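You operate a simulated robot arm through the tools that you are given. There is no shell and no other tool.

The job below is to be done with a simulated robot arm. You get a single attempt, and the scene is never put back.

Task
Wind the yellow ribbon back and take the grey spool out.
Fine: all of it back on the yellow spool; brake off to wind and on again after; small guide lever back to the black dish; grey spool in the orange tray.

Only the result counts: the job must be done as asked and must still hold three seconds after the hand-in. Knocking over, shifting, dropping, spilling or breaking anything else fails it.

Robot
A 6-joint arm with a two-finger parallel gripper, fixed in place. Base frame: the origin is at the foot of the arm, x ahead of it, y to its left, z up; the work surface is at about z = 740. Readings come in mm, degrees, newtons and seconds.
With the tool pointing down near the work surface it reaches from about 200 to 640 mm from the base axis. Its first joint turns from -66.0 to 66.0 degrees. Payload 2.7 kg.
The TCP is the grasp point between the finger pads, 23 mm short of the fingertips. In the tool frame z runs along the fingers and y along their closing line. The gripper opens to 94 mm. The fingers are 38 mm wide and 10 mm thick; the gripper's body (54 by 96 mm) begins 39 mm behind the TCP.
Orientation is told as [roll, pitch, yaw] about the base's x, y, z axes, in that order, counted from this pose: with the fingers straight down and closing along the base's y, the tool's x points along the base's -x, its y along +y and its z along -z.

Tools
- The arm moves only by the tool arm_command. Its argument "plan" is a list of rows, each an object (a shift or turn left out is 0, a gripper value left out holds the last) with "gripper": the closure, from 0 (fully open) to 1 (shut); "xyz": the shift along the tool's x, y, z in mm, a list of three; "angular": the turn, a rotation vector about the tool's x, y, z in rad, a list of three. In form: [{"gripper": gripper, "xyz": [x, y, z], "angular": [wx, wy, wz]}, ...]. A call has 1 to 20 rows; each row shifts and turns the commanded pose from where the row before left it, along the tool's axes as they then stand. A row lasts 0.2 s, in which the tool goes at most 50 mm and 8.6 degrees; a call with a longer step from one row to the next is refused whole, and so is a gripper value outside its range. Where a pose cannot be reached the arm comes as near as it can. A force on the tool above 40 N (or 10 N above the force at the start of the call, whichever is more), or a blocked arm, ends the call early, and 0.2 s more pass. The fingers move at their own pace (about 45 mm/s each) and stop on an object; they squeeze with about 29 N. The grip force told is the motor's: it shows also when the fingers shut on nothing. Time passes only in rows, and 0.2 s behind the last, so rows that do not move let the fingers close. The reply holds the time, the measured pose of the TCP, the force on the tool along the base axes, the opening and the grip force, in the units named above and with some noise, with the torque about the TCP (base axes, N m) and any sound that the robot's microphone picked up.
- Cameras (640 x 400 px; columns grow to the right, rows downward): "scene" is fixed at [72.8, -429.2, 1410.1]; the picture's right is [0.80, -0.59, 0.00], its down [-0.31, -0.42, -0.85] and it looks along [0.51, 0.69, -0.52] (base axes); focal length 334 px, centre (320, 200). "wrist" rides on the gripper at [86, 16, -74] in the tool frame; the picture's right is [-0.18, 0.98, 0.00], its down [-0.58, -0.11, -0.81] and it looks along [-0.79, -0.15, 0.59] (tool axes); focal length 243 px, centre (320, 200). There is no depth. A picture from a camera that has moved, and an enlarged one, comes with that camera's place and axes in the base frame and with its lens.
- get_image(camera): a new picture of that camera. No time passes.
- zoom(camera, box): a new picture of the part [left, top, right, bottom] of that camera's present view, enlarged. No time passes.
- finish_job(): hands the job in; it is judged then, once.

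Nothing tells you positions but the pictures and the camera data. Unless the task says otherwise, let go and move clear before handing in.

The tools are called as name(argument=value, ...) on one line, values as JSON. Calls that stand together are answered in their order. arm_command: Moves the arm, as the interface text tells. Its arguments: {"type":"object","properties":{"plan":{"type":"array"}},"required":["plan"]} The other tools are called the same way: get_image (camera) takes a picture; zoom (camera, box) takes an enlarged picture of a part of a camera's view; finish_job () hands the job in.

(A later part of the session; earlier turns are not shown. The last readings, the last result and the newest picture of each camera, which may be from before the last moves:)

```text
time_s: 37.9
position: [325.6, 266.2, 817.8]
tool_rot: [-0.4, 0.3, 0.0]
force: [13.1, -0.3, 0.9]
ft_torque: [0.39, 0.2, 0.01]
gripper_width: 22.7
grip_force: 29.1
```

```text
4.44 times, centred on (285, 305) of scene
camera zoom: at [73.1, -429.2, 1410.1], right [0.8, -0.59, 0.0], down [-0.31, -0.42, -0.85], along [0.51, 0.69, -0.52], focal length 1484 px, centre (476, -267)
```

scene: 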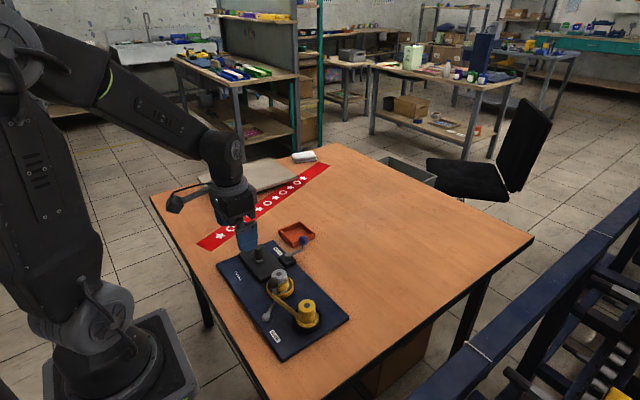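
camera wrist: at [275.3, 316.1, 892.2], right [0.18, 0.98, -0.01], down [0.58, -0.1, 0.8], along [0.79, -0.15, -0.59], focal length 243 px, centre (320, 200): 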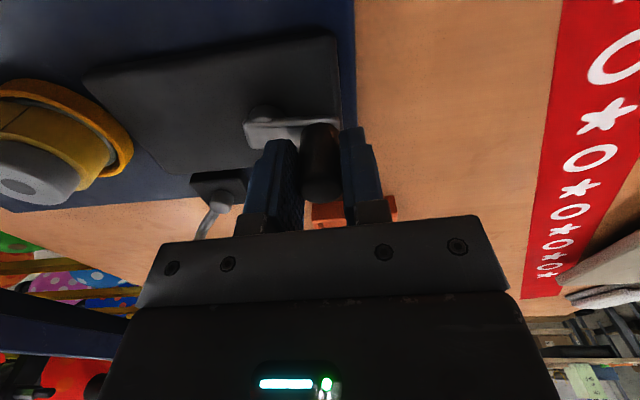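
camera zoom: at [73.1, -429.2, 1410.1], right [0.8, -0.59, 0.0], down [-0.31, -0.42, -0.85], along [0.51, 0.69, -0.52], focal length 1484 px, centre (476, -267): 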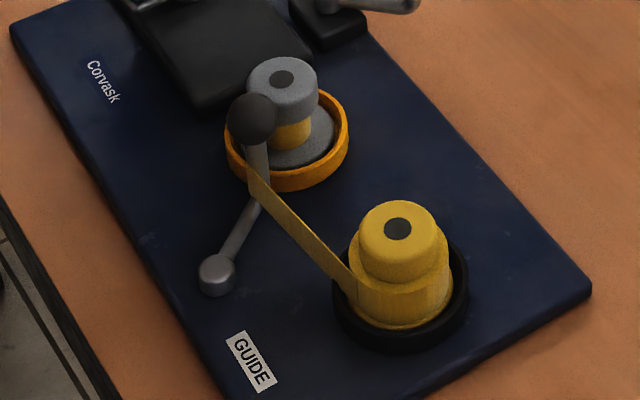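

Nearly half the remaining ribbon is off the grey spool. Continuing.

arm_command(plan=[{"xyz": [-1.8, 8.36, 0]}, {"xyz": [-3.3, 7.79, 0]}, {"xyz": [-5.1, 6.69, 0]}, {"xyz": [-6.69, 5.13, 0]}, {"xyz": [-7.79, 3.23, 0]}, {"xyz": [-8.36, 1.1, 0]}, {}])

arm_command(plan=[{"xyz": [-8.36, -1.1, 0]}, {"xyz": [-7.79, -3.23, 0]}, {"xyz": [-6.6, -5.13, 0]}, {"xyz": [-5.0, -6.69, 0]}, {"xyz": [-3.0, -7.79, 0]}, {"xyz": [-0.8, -8.36, 0]}, {}])

zoom(camera="scene", box=[240, 260, 330, 350])

```text
time_s: 39.5
position: [358.5, 298.7, 817.3]
tool_rot: [-0.4, 0.2, 0.1]
force: [0.2, -4.3, 10.6]
ft_torque: [0.37, -0.36, -0.02]
gripper_width: 22.7
grip_force: 28.7
```

```text
time_s: 41.1
position: [390.4, 266.7, 816.7]
tool_rot: [-0.4, 0.2, 0.1]
force: [3.5, 15.5, 0.2]
ft_torque: [0.46, -0.46, -0.04]
gripper_width: 22.0
grip_force: 28.8
```

```text
4.44 times, centred on (285, 305) of scene
camera zoom: at [73.0, -428.8, 1410.2], right [0.8, -0.59, 0.0], down [-0.31, -0.42, -0.85], along [0.51, 0.69, -0.52], focal length 1484 px, centre (476, -267)
```

zoom: 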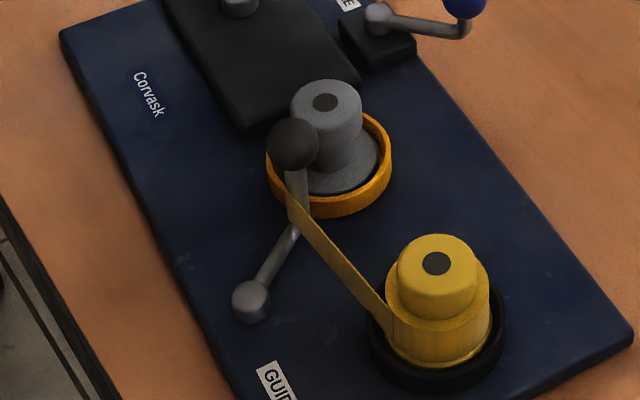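

The grey spool is now bare and the crank has reached its end, but the last quarter turn dragged the board. I'll let go now and assess.

arm_command(plan=[{"gripper": 0.65}, {}, {"xyz": [0, 0, -8]}, {"xyz": [0, 0, -30]}, {"xyz": [0, 0, -45]}, {}])

get_image(camera="wrist")

zoom(camera="scene", box=[200, 210, 360, 370])

```text
time_s: 42.5
position: [390.3, 267.4, 900.9]
tool_rot: [-0.4, 0.3, 0.0]
force: [0.0, 0.5, -0.1]
ft_torque: [-0.04, -0.02, -0.03]
gripper_width: 32.9
grip_force: 0.0
```

```text
taken
camera wrist: at [304.3, 284.6, 975.2], right [0.18, 0.98, -0.01], down [0.59, -0.1, 0.8], along [0.79, -0.15, -0.59], focal length 243 px, centre (320, 200)
```

wrist: 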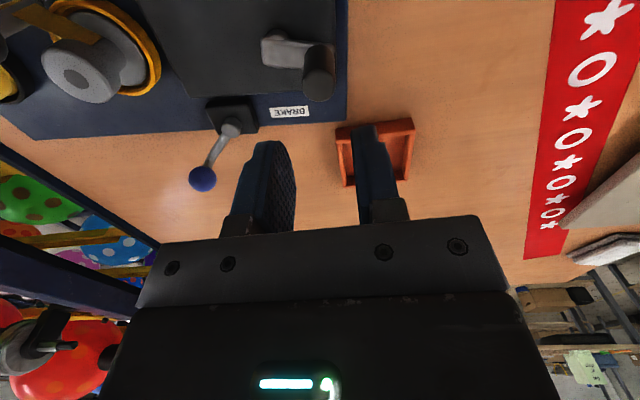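

```text
2.50 times, centred on (280, 290) of scene
camera zoom: at [72.7, -429.2, 1410.1], right [0.8, -0.59, 0.0], down [-0.31, -0.42, -0.85], along [0.51, 0.69, -0.52], focal length 835 px, centre (420, -25)
```

zoom: 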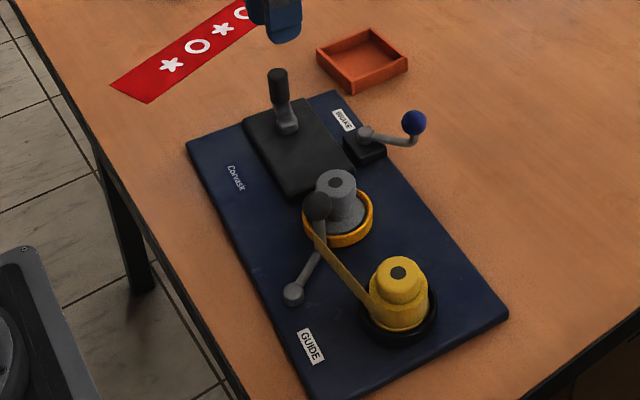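

Fully wound as far as the crank goes, but the board has now moved about 33 mm toward −y and turned about 7°. I'll look at the ribbon closely before continuing.

zoom(camera="scene", box=[260, 270, 340, 350])

arm_command(plan=[{"xyz": [40, -20, -10]}, {"xyz": [40, -25, -10]}, {"xyz": [40, -25, -10]}, {"xyz": [0, -40, 0]}, {"xyz": [0, -40, 0]}, {}, {}])

get_image(camera="wrist")

```text
5.00 times, centred on (300, 310) of scene
camera zoom: at [72.7, -429.2, 1410.1], right [0.8, -0.59, 0.0], down [-0.31, -0.42, -0.85], along [0.51, 0.69, -0.52], focal length 1670 px, centre (420, -350)
```

zoom: 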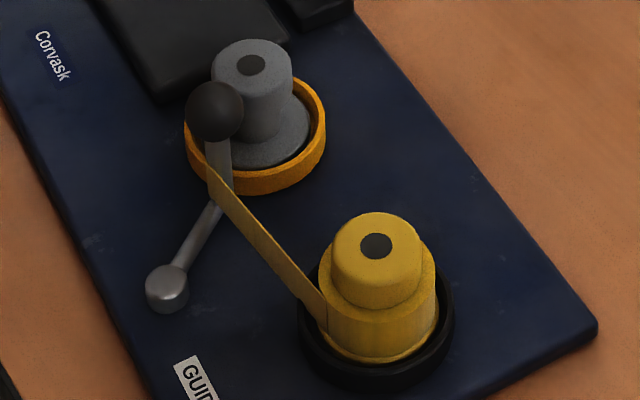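

```text
time_s: 44.1
position: [270.9, 117.7, 930.6]
tool_rot: [-0.3, 0.2, 0.1]
force: [-0.1, -0.1, -0.6]
ft_torque: [0.01, 0.02, 0.01]
gripper_width: 33.2
grip_force: 0.1
```

```text
taken
camera wrist: at [185.2, 133.8, 1006.2], right [0.18, 0.98, -0.01], down [0.58, -0.1, 0.8], along [0.79, -0.15, -0.59], focal length 243 px, centre (320, 200)
```

wrist: 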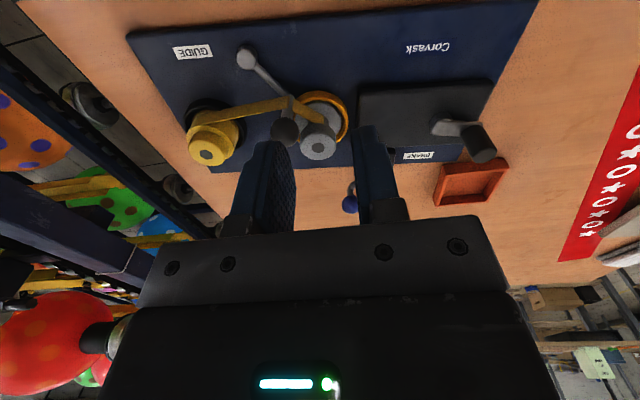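

zoom(camera="wrist", box=[180, 30, 360, 180])

zoom(camera="wrist", box=[120, 0, 540, 220])

```text
2.67 times, centred on (270, 105) of wrist
camera zoom: at [185.2, 133.8, 1006.2], right [0.18, 0.98, -0.01], down [0.58, -0.1, 0.8], along [0.79, -0.15, -0.59], focal length 647 px, centre (453, 453)
```

zoom: 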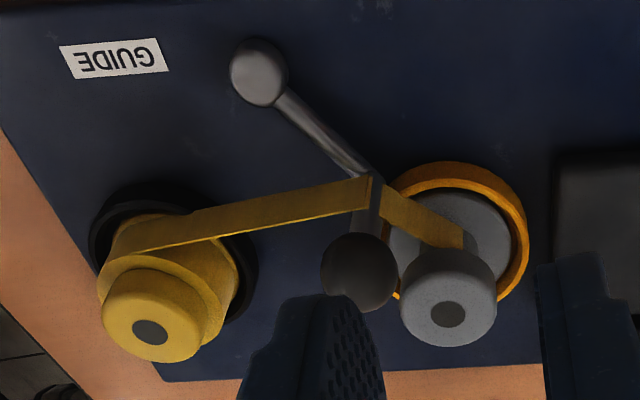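

```text
1.52 times, centred on (330, 110) of wrist
camera zoom: at [185.2, 133.8, 1006.2], right [0.18, 0.98, -0.01], down [0.58, -0.1, 0.8], along [0.79, -0.15, -0.59], focal length 370 px, centre (305, 337)
```

zoom: 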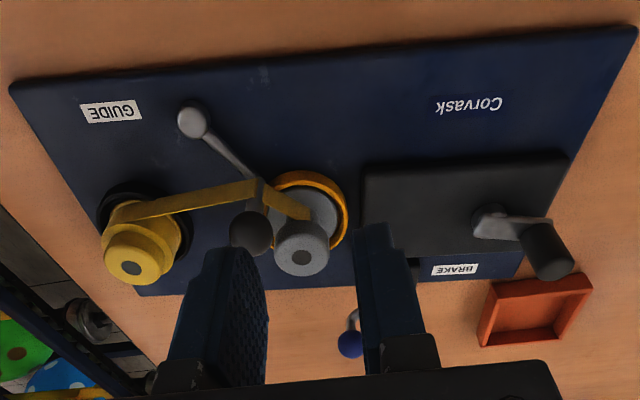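

The crank is about 1.5 turns clockwise from where it started, the grey spool is bare, and the crank hit a hard stop, so the winding looks complete. Next is the brake: its knob should now be near (469,123). I'll move over it with the tool turned to match.

arm_command(plan=[{"gripper": 0.6, "xyz": [-40, 1, 0]}, {"xyz": [-40, 1, 0]}, {"xyz": [-40, 1, 0]}, {"xyz": [-40, 1, 0]}, {"xyz": [-38, 1, 0]}, {"angular": [0, 0, 0.14], "xyz": [0, 0, 10]}, {"angular": [0, 0, 0.14], "xyz": [0, 0, 10]}, {"angular": [0, 0, 0.14], "xyz": [0, 0, 10]}, {"angular": [0, 0, 0.14]}, {"angular": [0, 0, 0.14]}, {"angular": [0, 0, 0.14]}, {"angular": [0, 0, 0.12]}, {}])

get_image(camera="wrist")

zoom(camera="scene", box=[230, 200, 350, 280])

```text
time_s: 46.9
position: [469.0, 122.6, 900.6]
tool_rot: [-0.4, -0.2, -55.1]
force: [-0.3, -0.5, 0.0]
ft_torque: [0.0, -0.03, -0.03]
gripper_width: 37.7
grip_force: 0.0
```

```text
taken
camera wrist: at [433.0, 203.7, 975.0], right [0.91, 0.41, -0.01], down [0.25, -0.53, 0.81], along [0.33, -0.74, -0.59], focal length 243 px, centre (320, 200)
```

wrist: 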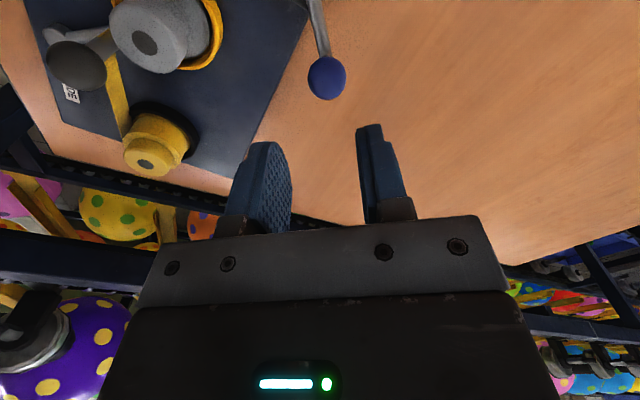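

```text
5.00 times, centred on (290, 240) of scene
camera zoom: at [72.8, -429.2, 1410.1], right [0.8, -0.59, 0.0], down [-0.31, -0.42, -0.85], along [0.51, 0.69, -0.52], focal length 1670 px, centre (470, 0)
```

zoom: 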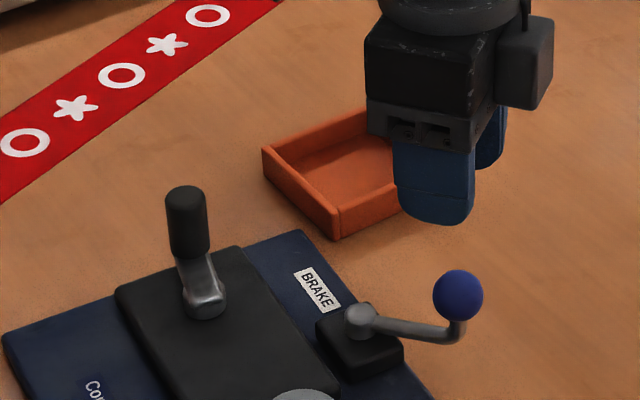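

The knob is at about (472,127.5). I'll shift onto it and descend part way to verify.

arm_command(plan=[{"xyz": [2.4, 5.3, 20]}, {"xyz": [0, 0, 20]}, {}])

get_image(camera="wrist")

```text
time_s: 47.7
position: [472.1, 127.8, 860.9]
tool_rot: [-0.4, -0.1, -55.1]
force: [0.3, 0.3, -0.4]
ft_torque: [0.02, 0.02, 0.0]
gripper_width: 37.4
grip_force: 0.2
```

```text
taken
camera wrist: at [435.5, 208.4, 934.3], right [0.91, 0.41, -0.01], down [0.25, -0.53, 0.81], along [0.33, -0.74, -0.59], focal length 243 px, centre (320, 200)
```

wrist: 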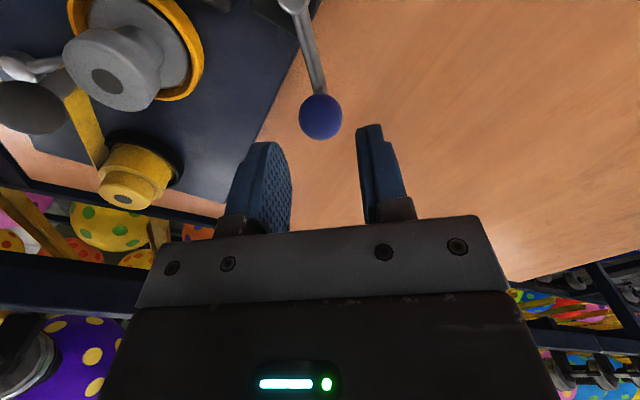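

Well aligned. Descending around the knob.

arm_command(plan=[{"xyz": [0.5, 0, 20]}, {"xyz": [0, 0, 20]}, {"xyz": [0, 0, 11]}, {}])

get_image(camera="wrist")

```text
time_s: 48.7
position: [471.6, 127.3, 809.4]
tool_rot: [-0.4, -0.3, -55.1]
force: [0.5, -0.2, 0.2]
ft_torque: [0.0, -0.03, 0.02]
gripper_width: 37.5
grip_force: 0.1
```

```text
taken
camera wrist: at [434.8, 208.1, 883.5], right [0.91, 0.41, -0.01], down [0.25, -0.53, 0.81], along [0.33, -0.74, -0.59], focal length 243 px, centre (320, 200)
```

wrist: 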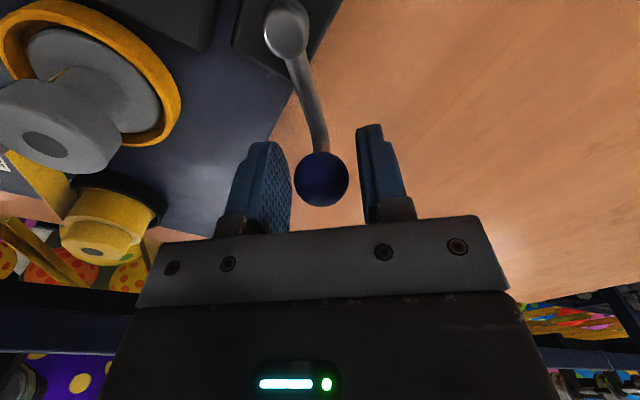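

Knob straddled, with the brake hub near (436,177). I'll sweep counter-clockwise, stopping short of the known end position.

arm_command(plan=[{"xyz": [0.6, 8.5, 0], "angular": [0, 0, -0.14]}, {"xyz": [0.6, 8.5, 0], "angular": [0, 0, -0.14]}, {"xyz": [0.6, 8.5, 0], "angular": [0, 0, -0.14]}, {"xyz": [0.6, 8.5, 0], "angular": [0, 0, -0.14]}, {"xyz": [0.6, 8.5, 0], "angular": [0, 0, -0.14]}, {}])

get_image(camera="wrist")

zoom(camera="scene", box=[230, 200, 350, 280])

```text
time_s: 50.1
position: [494.6, 160.6, 808.3]
tool_rot: [-0.4, 0.1, -14.8]
force: [-1.2, 0.4, 0.9]
ft_torque: [0.01, 0.0, 0.0]
gripper_width: 37.8
grip_force: 0.0
```

```text
taken
camera wrist: at [415.5, 200.0, 883.6], right [0.43, 0.9, -0.01], down [0.54, -0.25, 0.81], along [0.73, -0.35, -0.59], focal length 243 px, centre (320, 200)
```

wrist: 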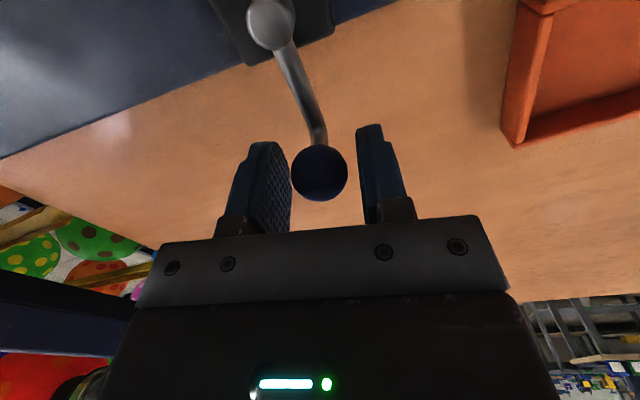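

```text
5.00 times, centred on (290, 240) of scene
camera zoom: at [72.8, -429.2, 1410.1], right [0.8, -0.59, 0.0], down [-0.31, -0.42, -0.85], along [0.51, 0.69, -0.52], focal length 1670 px, centre (470, 0)
```

zoom: 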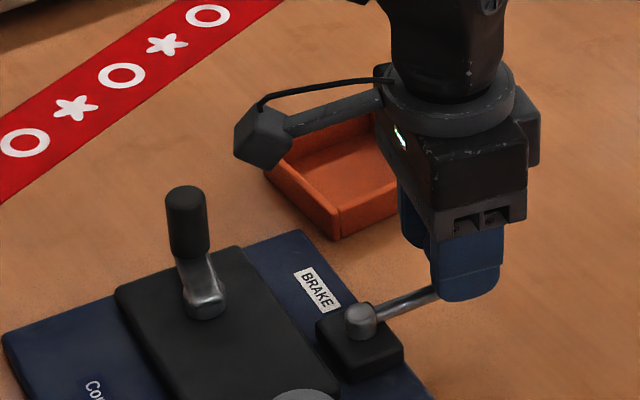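

The lever is nearly back in line with its start position. I'll ease it in with tiny steps until I feel the stop lightly.

arm_command(plan=[{"xyz": [0, 1.2, 0]}, {"xyz": [0, 1.2, 0]}, {}])

arm_command(plan=[{"xyz": [0, 1.2, 0]}, {}])

arm_command(plan=[{"xyz": [0, 1.2, 0]}, {}])

```text
time_s: 50.9
position: [496.0, 164.2, 809.6]
tool_rot: [-0.4, 0.1, -14.9]
force: [0.0, -0.8, 0.7]
ft_torque: [-0.04, -0.02, -0.04]
gripper_width: 37.7
grip_force: 0.1
```

```text
time_s: 51.5
position: [496.0, 164.0, 809.2]
tool_rot: [-0.3, 0.1, -14.8]
force: [1.2, -0.1, 0.3]
ft_torque: [-0.01, -0.04, -0.01]
gripper_width: 37.6
grip_force: 0.1
```

```text
time_s: 52.1
position: [496.2, 165.6, 809.2]
tool_rot: [-0.4, 0.1, -14.8]
force: [-0.8, -0.7, -0.1]
ft_torque: [0.03, -0.03, 0.02]
gripper_width: 37.8
grip_force: 0.2
```

arm_command(plan=[{"xyz": [0, 1.2, 0]}, {}])

arm_command(plan=[{"xyz": [0, 1.2, 0]}, {}])

zoom(camera="wrist", box=[200, 0, 440, 240])

```text
time_s: 52.7
position: [495.7, 167.1, 808.1]
tool_rot: [-0.3, 0.2, -14.9]
force: [-1.4, -2.2, 0.5]
ft_torque: [-0.03, 0.05, 0.03]
gripper_width: 39.2
grip_force: 1.5
```

```text
time_s: 53.3
position: [496.3, 168.4, 808.3]
tool_rot: [-0.5, 0.1, -14.9]
force: [-2.5, -9.1, 1.1]
ft_torque: [-0.03, 0.16, 0.02]
gripper_width: 41.0
grip_force: 4.3
```

```text
1.67 times, centred on (320, 120) of wrist
camera zoom: at [417.6, 206.7, 883.7], right [0.43, 0.9, -0.01], down [0.54, -0.25, 0.81], along [0.72, -0.35, -0.59], focal length 404 px, centre (320, 333)
```

zoom: 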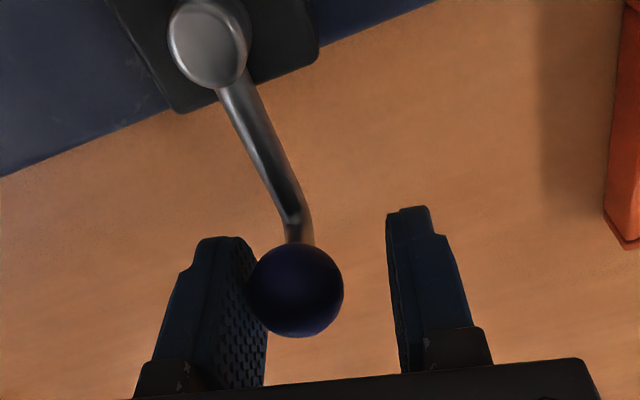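

I feel the stop at about 9 N, so the brake is on again. I'll back off, rise, and go look at the guide lever.

arm_command(plan=[{"xyz": [0, -4, 0]}, {}, {"xyz": [0, 0, -10]}, {"xyz": [0, 0, -40]}, {"xyz": [0, 0, -45]}, {"angular": [0, 0, -0.13], "xyz": [40, 0, 0]}, {"angular": [0, 0, -0.13], "xyz": [40, 0, 0]}, {"xyz": [40, -20, 0]}, {"xyz": [40, -20, 0]}, {"xyz": [40, -20, 0]}, {"xyz": [20, -20, 0]}, {"xyz": [0, -20, 0]}, {}])

get_image(camera="wrist")

zoom(camera="scene", box=[200, 210, 360, 370])

```text
time_s: 56.1
position: [278.0, 80.7, 905.6]
tool_rot: [-0.3, 0.2, 0.1]
force: [-0.7, -0.3, 0.3]
ft_torque: [0.03, -0.01, 0.0]
gripper_width: 37.5
grip_force: 0.1
```

```text
taken
camera wrist: at [191.7, 96.9, 980.5], right [0.18, 0.98, -0.01], down [0.58, -0.1, 0.8], along [0.79, -0.15, -0.59], focal length 243 px, centre (320, 200)
```

wrist: 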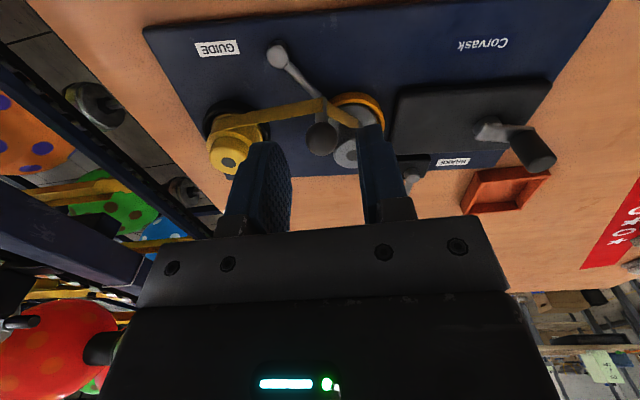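

```text
2.50 times, centred on (280, 290) of scene
camera zoom: at [72.7, -429.2, 1410.1], right [0.8, -0.59, 0.0], down [-0.31, -0.42, -0.85], along [0.51, 0.69, -0.52], focal length 835 px, centre (420, -25)
```

zoom: 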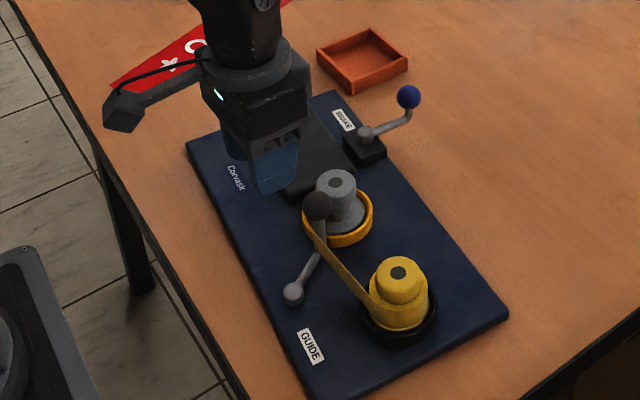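

The brake knob is back in line. The guide hub is near (266,51) and its black knob near (323,74,820). I'll move above it with the tool turned 22°.

arm_command(plan=[{"gripper": 0.617, "xyz": [-22, -3, 10]}, {"xyz": [-23, -3.7, 10]}, {"angular": [0, 0, -0.128]}, {"angular": [0, 0, -0.128]}, {"angular": [0, 0, -0.128]}, {}])

get_image(camera="wrist")

zoom(camera="scene", box=[250, 250, 340, 340])

```text
time_s: 57.5
position: [322.0, 73.6, 885.9]
tool_rot: [-0.2, 0.3, 22.1]
force: [-0.7, 0.0, -0.2]
ft_torque: [0.01, 0.01, 0.04]
gripper_width: 36.1
grip_force: 0.1
```

```text
taken
camera wrist: at [236.7, 57.1, 961.1], right [-0.2, 0.98, -0.01], down [0.58, 0.12, 0.8], along [0.79, 0.16, -0.6], focal length 243 px, centre (320, 200)
```

wrist: 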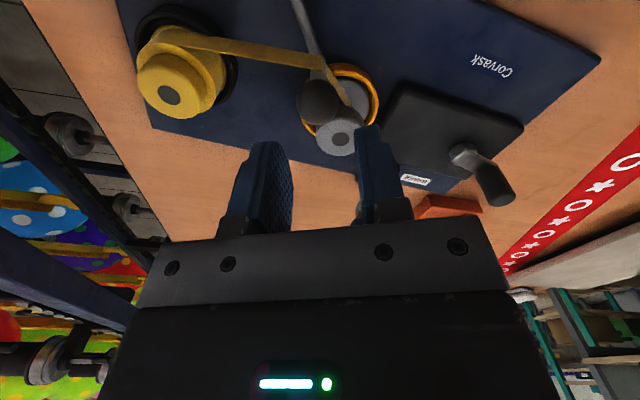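

```text
4.44 times, centred on (295, 295) of scene
camera zoom: at [72.8, -429.2, 1410.1], right [0.8, -0.59, 0.0], down [-0.31, -0.42, -0.85], along [0.51, 0.69, -0.52], focal length 1484 px, centre (431, -222)
```

zoom: 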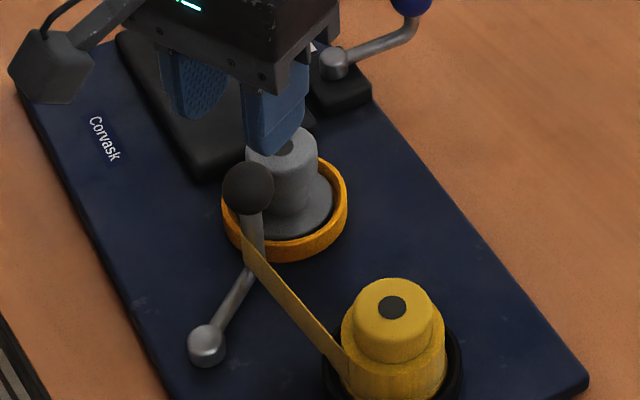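

The knob is exactly under the fingers at about (322,73.6,820). Descending around it.

arm_command(plan=[{"xyz": [0, 0, 20]}, {"xyz": [0, 0, 20]}, {"xyz": [0, 0, 18]}, {}])

get_image(camera="wrist")

zoom(camera="scene", box=[250, 250, 340, 340])

```text
time_s: 58.5
position: [323.4, 73.5, 827.6]
tool_rot: [-0.1, 0.3, 22.0]
force: [0.2, -0.9, -0.2]
ft_torque: [0.0, 0.0, 0.02]
gripper_width: 36.1
grip_force: 0.1
```

```text
taken
camera wrist: at [237.0, 56.7, 902.5], right [-0.2, 0.98, -0.01], down [0.58, 0.12, 0.8], along [0.79, 0.16, -0.6], focal length 243 px, centre (320, 200)
```

wrist: 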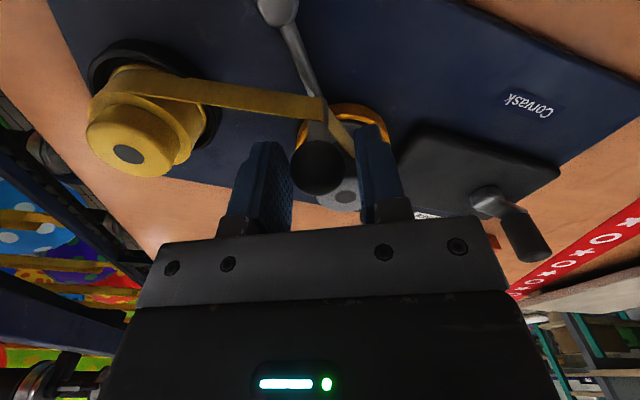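

```text
4.44 times, centred on (295, 295) of scene
camera zoom: at [72.8, -429.2, 1410.1], right [0.8, -0.59, 0.0], down [-0.31, -0.42, -0.85], along [0.51, 0.69, -0.52], focal length 1484 px, centre (431, -222)
```

zoom: 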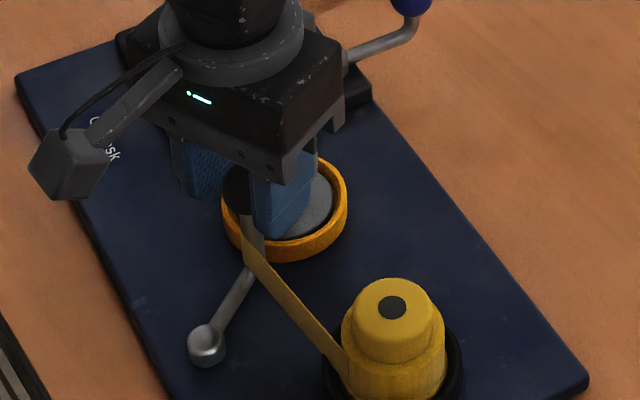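

I'll sweep the guide lever clockwise toward the black dish in small, watched steps.

arm_command(plan=[{"xyz": [0, -8.1, 0], "angular": [0, 0, 0.14]}, {"xyz": [0, -8.1, 0], "angular": [0, 0, 0.14]}, {}])

get_image(camera="wrist")

zoom(camera="scene", box=[250, 250, 340, 340])

```text
time_s: 59.3
position: [327.7, 57.2, 828.7]
tool_rot: [-0.3, 0.2, 5.9]
force: [-0.1, 0.1, 0.6]
ft_torque: [0.01, -0.02, 0.0]
gripper_width: 35.9
grip_force: 0.1
```

```text
taken
camera wrist: at [240.0, 66.1, 902.9], right [0.08, 1.0, -0.01], down [0.59, -0.04, 0.8], along [0.8, -0.07, -0.59], focal length 243 px, centre (320, 200)
```

wrist: 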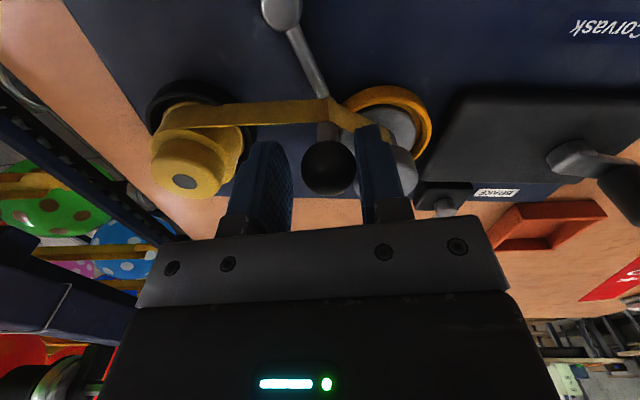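

```text
4.44 times, centred on (295, 295) of scene
camera zoom: at [72.7, -429.2, 1410.1], right [0.8, -0.59, 0.0], down [-0.31, -0.42, -0.85], along [0.51, 0.69, -0.52], focal length 1484 px, centre (431, -222)
```

zoom: 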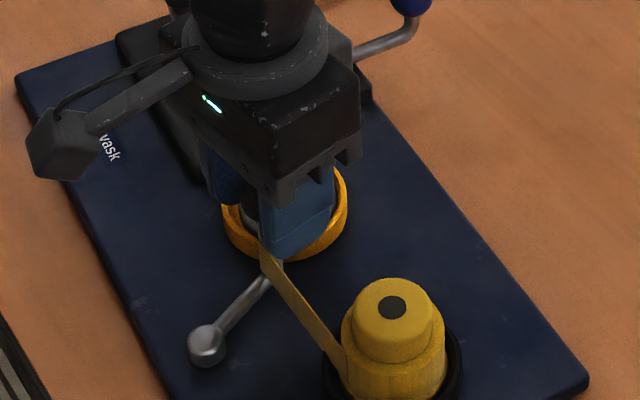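

The lever follows freely. I'll tighten the straddle a bit and shift inward for more clearance from the yellow spool, then continue.

arm_command(plan=[{"gripper": 0.66, "xyz": [3, 0, 0]}, {"xyz": [3, -7.5, 0], "angular": [0, 0, 0.14]}, {"xyz": [0.3, -7.3, 0], "angular": [0, 0, 0.14]}, {}])

get_image(camera="wrist")

zoom(camera="scene", box=[250, 250, 340, 340])

```text
time_s: 60.3
position: [319.8, 42.2, 828.1]
tool_rot: [-0.4, 0.2, -10.3]
force: [0.4, -0.2, 1.0]
ft_torque: [0.02, -0.03, -0.01]
gripper_width: 32.1
grip_force: 0.1
```

```text
taken
camera wrist: at [239.7, 74.8, 902.7], right [0.35, 0.94, -0.01], down [0.56, -0.2, 0.81], along [0.75, -0.29, -0.59], focal length 243 px, centre (320, 200)
```

wrist: 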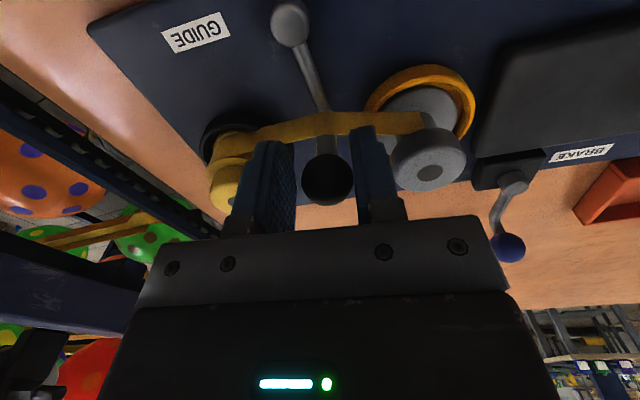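

```text
4.44 times, centred on (295, 295) of scene
camera zoom: at [72.7, -429.2, 1410.1], right [0.8, -0.59, 0.0], down [-0.31, -0.42, -0.85], along [0.51, 0.69, -0.52], focal length 1484 px, centre (431, -222)
```

zoom: 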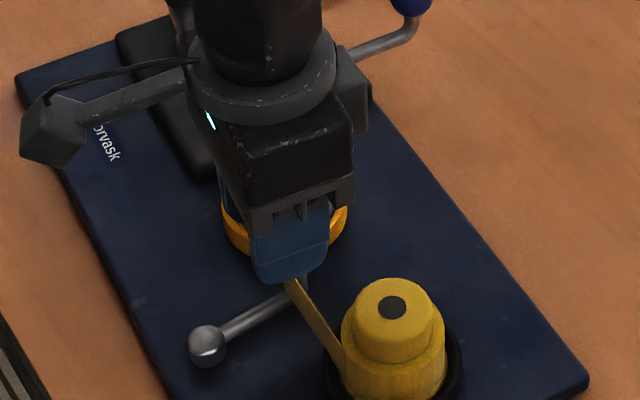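

No resistance, and the lever is now about half way. Continuing.

arm_command(plan=[{"xyz": [0.3, -7.3, 0], "angular": [0, 0, 0.14]}, {"xyz": [0.3, -7.3, 0], "angular": [0, 0, 0.14]}, {}])

get_image(camera="wrist")

zoom(camera="scene", box=[250, 250, 340, 340])

```text
time_s: 61.1
position: [317.2, 29.0, 827.1]
tool_rot: [-0.4, 0.2, -26.2]
force: [-0.5, 0.3, -0.7]
ft_torque: [-0.03, 0.06, -0.01]
gripper_width: 32.1
grip_force: 0.1
```

```text
taken
camera wrist: at [247.2, 82.6, 902.3], right [0.6, 0.8, -0.01], down [0.48, -0.35, 0.81], along [0.64, -0.49, -0.59], focal length 243 px, centre (320, 200)
```

wrist: 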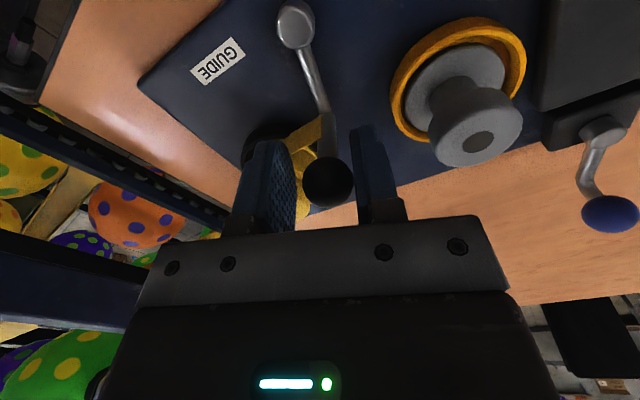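

```text
4.44 times, centred on (295, 295) of scene
camera zoom: at [72.7, -429.2, 1410.1], right [0.8, -0.59, 0.0], down [-0.31, -0.42, -0.85], along [0.51, 0.69, -0.52], focal length 1484 px, centre (431, -222)
```

zoom: 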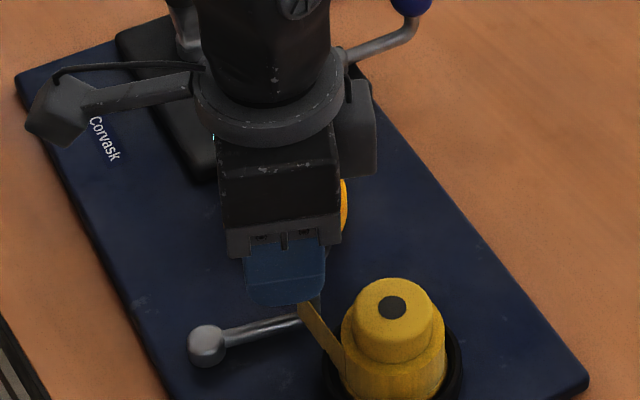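

The ribbon has let go of the grey spool and now only reaches the guide post. Continuing gently toward the end stop.

arm_command(plan=[{"xyz": [0.2, -5.2, 0], "angular": [0, 0, 0.1]}, {}])

arm_command(plan=[{"xyz": [0.1, -2.6, 0], "angular": [0, 0, 0.05]}, {}])

get_image(camera="wrist")

zoom(camera="scene", box=[250, 250, 340, 340])

```text
time_s: 61.7
position: [314.9, 24.5, 827.8]
tool_rot: [-0.5, 0.1, -31.9]
force: [-0.1, -0.2, 0.1]
ft_torque: [0.01, -0.02, 0.0]
gripper_width: 31.8
grip_force: 0.1
```

```text
time_s: 62.3
position: [313.1, 22.7, 828.2]
tool_rot: [-0.4, 0.0, -34.7]
force: [-0.3, -0.7, 0.0]
ft_torque: [0.01, 0.01, 0.04]
gripper_width: 31.9
grip_force: 0.1
```

```text
taken
camera wrist: at [252.2, 85.9, 902.4], right [0.71, 0.7, -0.01], down [0.42, -0.42, 0.81], along [0.56, -0.58, -0.59], focal length 243 px, centre (320, 200)
```

wrist: 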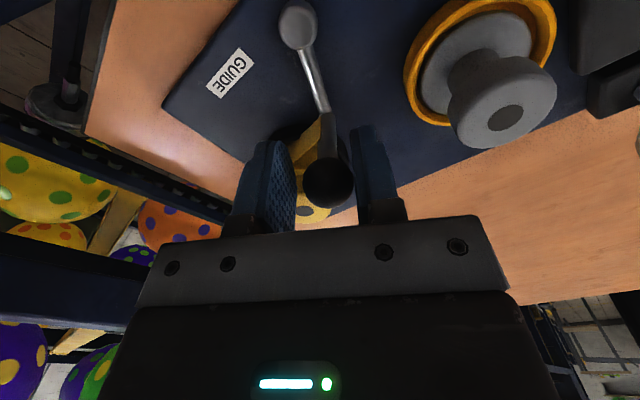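

```text
4.44 times, centred on (295, 295) of scene
camera zoom: at [72.8, -429.2, 1410.1], right [0.8, -0.59, 0.0], down [-0.31, -0.42, -0.85], along [0.51, 0.69, -0.52], focal length 1484 px, centre (431, -222)
```

zoom: 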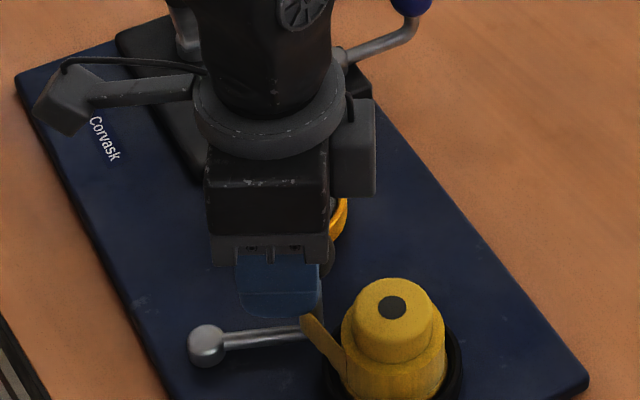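

The lever is at roughly −24° on the board and still free. More small steps.

arm_command(plan=[{"xyz": [0.1, -2.6, 0], "angular": [0, 0, 0.05]}, {}])

arm_command(plan=[{"xyz": [0.1, -2.1, 0], "angular": [0, 0, 0.04]}, {}])

get_image(camera="wrist")

zoom(camera="scene", box=[250, 250, 340, 340])

```text
time_s: 62.9
position: [313.1, 20.3, 827.6]
tool_rot: [-0.4, 0.1, -37.6]
force: [0.2, -0.5, 0.4]
ft_torque: [-0.02, 0.0, 0.0]
gripper_width: 31.9
grip_force: 0.1
```

```text
time_s: 63.5
position: [310.1, 18.7, 828.5]
tool_rot: [-0.4, 0.0, -39.8]
force: [-0.4, -0.2, 0.2]
ft_torque: [-0.02, 0.01, -0.04]
gripper_width: 32.4
grip_force: 0.7
```

```text
taken
camera wrist: at [254.9, 87.2, 902.4], right [0.77, 0.64, -0.01], down [0.38, -0.45, 0.81], along [0.51, -0.63, -0.59], focal length 243 px, centre (320, 200)
```

wrist: 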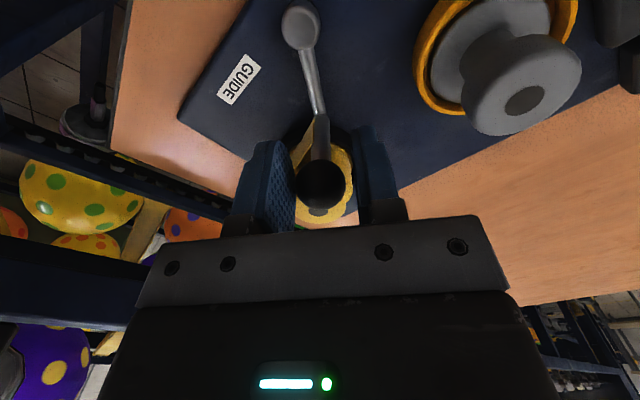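

```text
4.44 times, centred on (295, 295) of scene
camera zoom: at [72.7, -429.2, 1410.1], right [0.8, -0.59, 0.0], down [-0.31, -0.42, -0.85], along [0.51, 0.69, -0.52], focal length 1484 px, centre (431, -222)
```

zoom: 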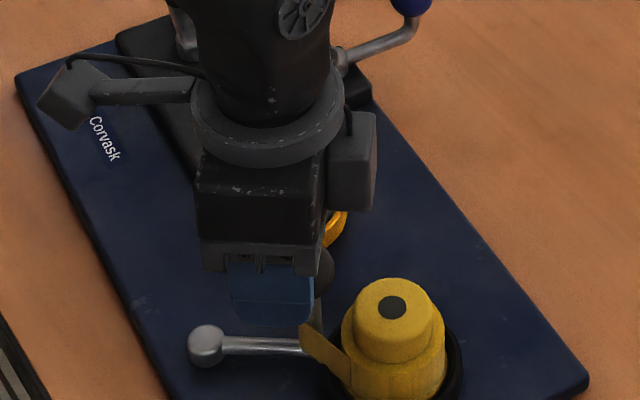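

The lever snapped ahead into its end position (about −34° on the board, mirroring its start). I'll open slightly, rise clear, and inspect.

arm_command(plan=[{"gripper": 0.63}, {"xyz": [0, 0, -6]}, {"xyz": [0, 0, -30]}, {"xyz": [0, 0, -45]}, {"angular": [0, 0, -0.14]}, {"angular": [0, 0, -0.14]}, {"angular": [0, 0, -0.14]}, {"angular": [0, 0, -0.14]}, {"angular": [0, 0, -0.135]}, {"xyz": [25, 20, 0]}, {"xyz": [25, 20, 0]}, {}])

get_image(camera="wrist")

zoom(camera="wrist", box=[160, 0, 480, 200])

zoom(camera="scene", box=[200, 210, 360, 370])

```text
time_s: 66.1
position: [261.2, 59.7, 909.2]
tool_rot: [-0.3, 0.2, 0.0]
force: [0.6, -0.4, 0.6]
ft_torque: [0.0, -0.01, 0.01]
gripper_width: 34.6
grip_force: 0.1
```

```text
taken
camera wrist: at [175.0, 76.6, 983.8], right [0.18, 0.98, -0.01], down [0.58, -0.1, 0.8], along [0.79, -0.15, -0.59], focal length 243 px, centre (320, 200)
```

wrist: 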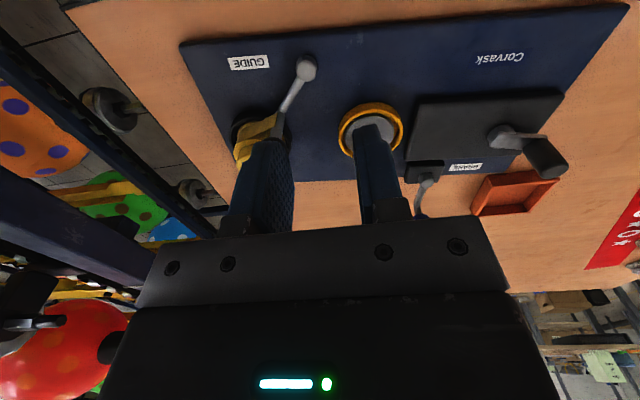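

```text
2.00 times, centred on (320, 100) of wrist
camera zoom: at [175.0, 76.6, 983.8], right [0.18, 0.98, -0.01], down [0.58, -0.1, 0.8], along [0.79, -0.15, -0.59], focal length 485 px, centre (320, 400)
```

zoom: 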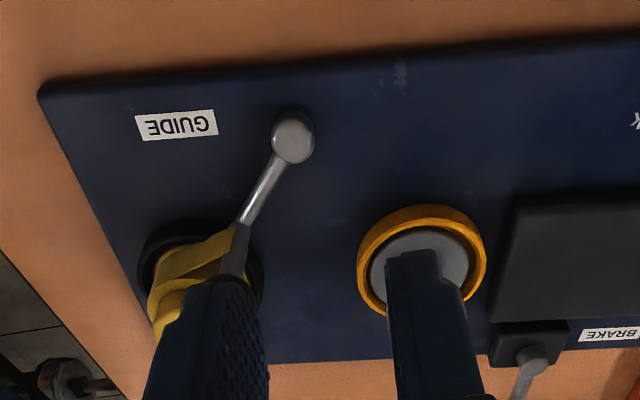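

```text
2.50 times, centred on (280, 290) of scene
camera zoom: at [72.7, -429.2, 1410.1], right [0.8, -0.59, 0.0], down [-0.31, -0.42, -0.85], along [0.51, 0.69, -0.52], focal length 835 px, centre (420, -25)
```

zoom: 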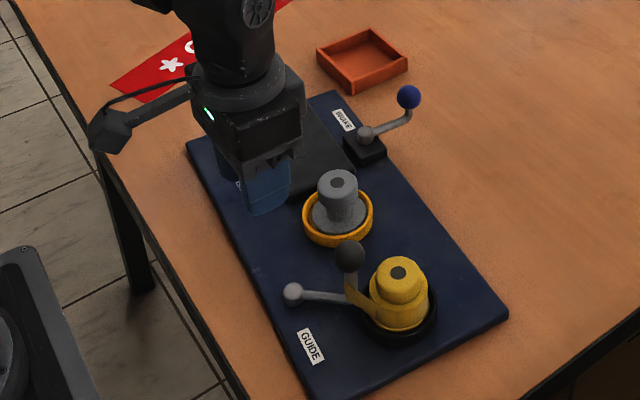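

Guide lever is at the black dish, brake on, grey spool free. Now I'll look at the grey spool from above.

arm_command(plan=[{"gripper": 0.2, "xyz": [-35, 14, 0]}, {"xyz": [-35, 14, 0]}, {"xyz": [-31, 14, 5]}, {}])

get_image(camera="wrist")

zoom(camera="wrist", box=[220, 0, 420, 160])

zoom(camera="scene", box=[265, 270, 315, 320])

```text
time_s: 67.1
position: [362.3, 101.6, 903.1]
tool_rot: [-0.4, 0.4, 0.0]
force: [-1.1, 0.6, 0.6]
ft_torque: [-0.02, 0.02, 0.0]
gripper_width: 75.1
grip_force: 0.0
```

```text
taken
camera wrist: at [276.4, 118.3, 978.1], right [0.18, 0.98, -0.01], down [0.59, -0.1, 0.8], along [0.79, -0.15, -0.59], focal length 243 px, centre (320, 200)
```

wrist: 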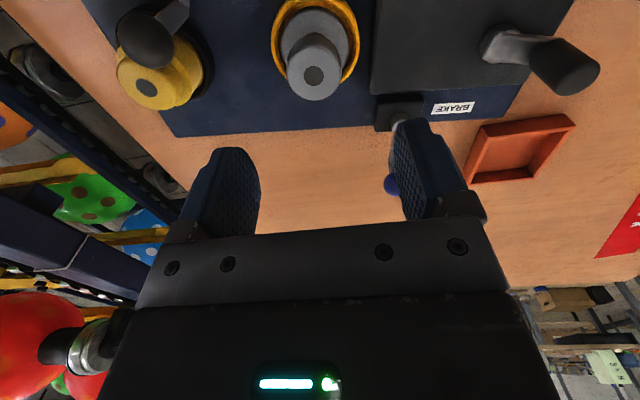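

```text
2.50 times, centred on (320, 80) of wrist
camera zoom: at [276.4, 118.3, 978.1], right [0.18, 0.98, -0.01], down [0.59, -0.1, 0.8], along [0.79, -0.15, -0.59], focal length 606 px, centre (320, 500)
```

zoom: 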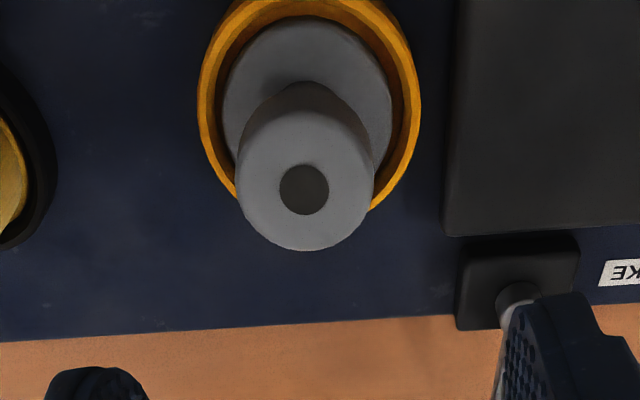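

```text
8.00 times, centred on (290, 295) of scene
camera zoom: at [72.8, -429.2, 1410.1], right [0.8, -0.59, 0.0], down [-0.31, -0.42, -0.85], along [0.51, 0.69, -0.52], focal length 2672 px, centre (560, -560)
```

zoom: 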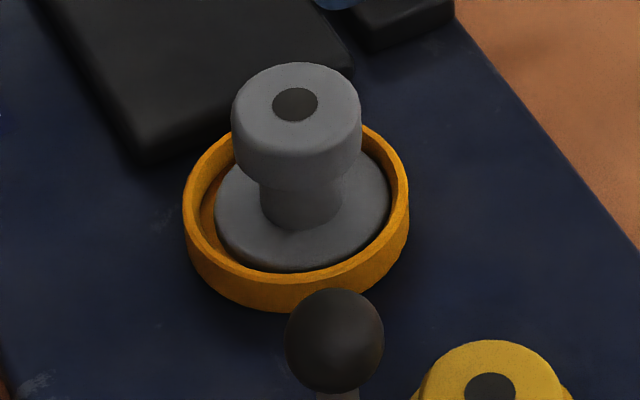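

The spool is near (356,99.5), with a cap about 38 mm wide and its top at about z 815. I'll go partway down and verify.

arm_command(plan=[{"gripper": 0.43, "xyz": [6, -2, 20]}, {"xyz": [0, 0, 20]}, {"xyz": [0, 0, 13]}, {}])

get_image(camera="wrist")

zoom(camera="scene", box=[250, 250, 340, 340])

```text
time_s: 68.1
position: [355.2, 97.7, 848.7]
tool_rot: [-0.5, 0.2, 0.0]
force: [-0.4, -0.1, -0.4]
ft_torque: [-0.02, -0.03, 0.05]
gripper_width: 53.6
grip_force: 0.0
```

```text
taken
camera wrist: at [269.7, 114.9, 924.6], right [0.18, 0.98, -0.01], down [0.58, -0.1, 0.8], along [0.79, -0.15, -0.59], focal length 243 px, centre (320, 200)
```

wrist: 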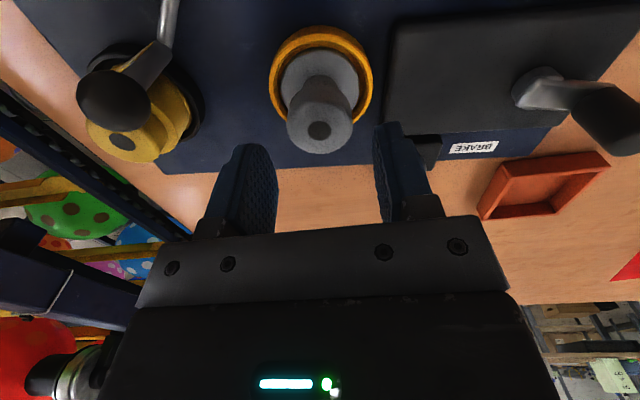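

```text
4.44 times, centred on (295, 295) of scene
camera zoom: at [72.8, -429.2, 1410.1], right [0.8, -0.59, 0.0], down [-0.31, -0.42, -0.85], along [0.51, 0.69, -0.52], focal length 1484 px, centre (431, -222)
```

zoom: 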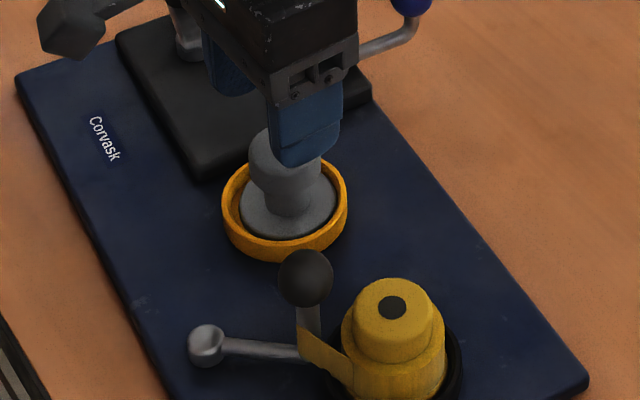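

Aligned within a couple of mm. Descending and closing on the cap.

arm_command(plan=[{"xyz": [-1.5, 1, 20]}, {"xyz": [0, 0, 18]}, {"xyz": [0, 0, 10]}, {}])

get_image(camera="wrist")

zoom(camera="scene", box=[250, 250, 340, 340])

```text
time_s: 69.1
position: [357.8, 99.5, 802.4]
tool_rot: [-0.3, 0.1, 0.0]
force: [-0.4, -0.3, -0.5]
ft_torque: [0.01, 0.0, -0.02]
gripper_width: 53.4
grip_force: 0.0
```

```text
taken
camera wrist: at [271.6, 116.6, 876.8], right [0.18, 0.98, -0.01], down [0.58, -0.1, 0.8], along [0.79, -0.15, -0.59], focal length 243 px, centre (320, 200)
```

wrist: 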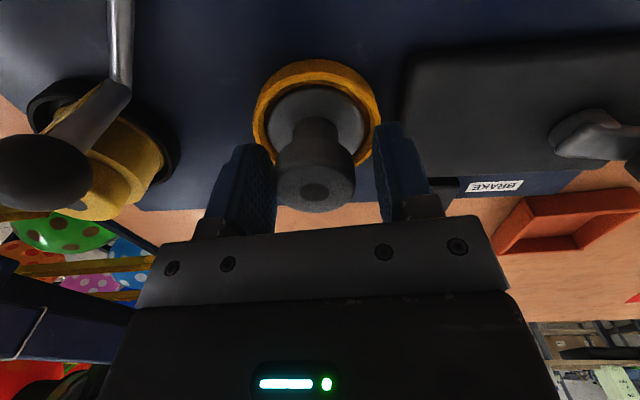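

```text
4.44 times, centred on (295, 295) of scene
camera zoom: at [72.8, -429.2, 1410.1], right [0.8, -0.59, 0.0], down [-0.31, -0.42, -0.85], along [0.51, 0.69, -0.52], focal length 1484 px, centre (431, -222)
```

zoom: 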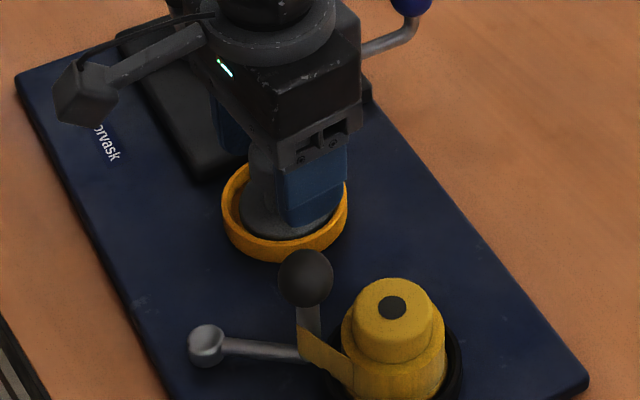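

The cap is centred to within about a millimetre. I'll trim and close.

arm_command(plan=[{"xyz": [0, -0.7, 0]}, {"gripper": 0.52}, {"gripper": 0.56}, {"gripper": 0.6}, {"gripper": 0.66}, {}, {}])

get_image(camera="wrist")

```text
time_s: 70.7
position: [357.8, 99.3, 802.5]
tool_rot: [-0.2, 0.3, 0.0]
force: [0.0, 0.5, 0.2]
ft_torque: [0.05, 0.02, 0.0]
gripper_width: 38.7
grip_force: 29.1
```

```text
taken
camera wrist: at [271.4, 115.7, 877.0], right [0.18, 0.98, -0.01], down [0.58, -0.1, 0.8], along [0.79, -0.15, -0.59], focal length 243 px, centre (320, 200)
```

wrist: 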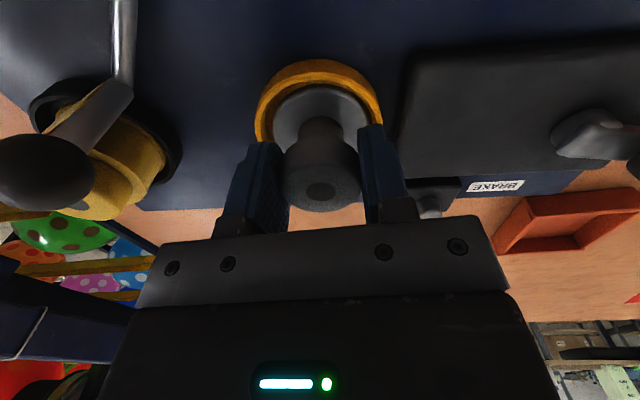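

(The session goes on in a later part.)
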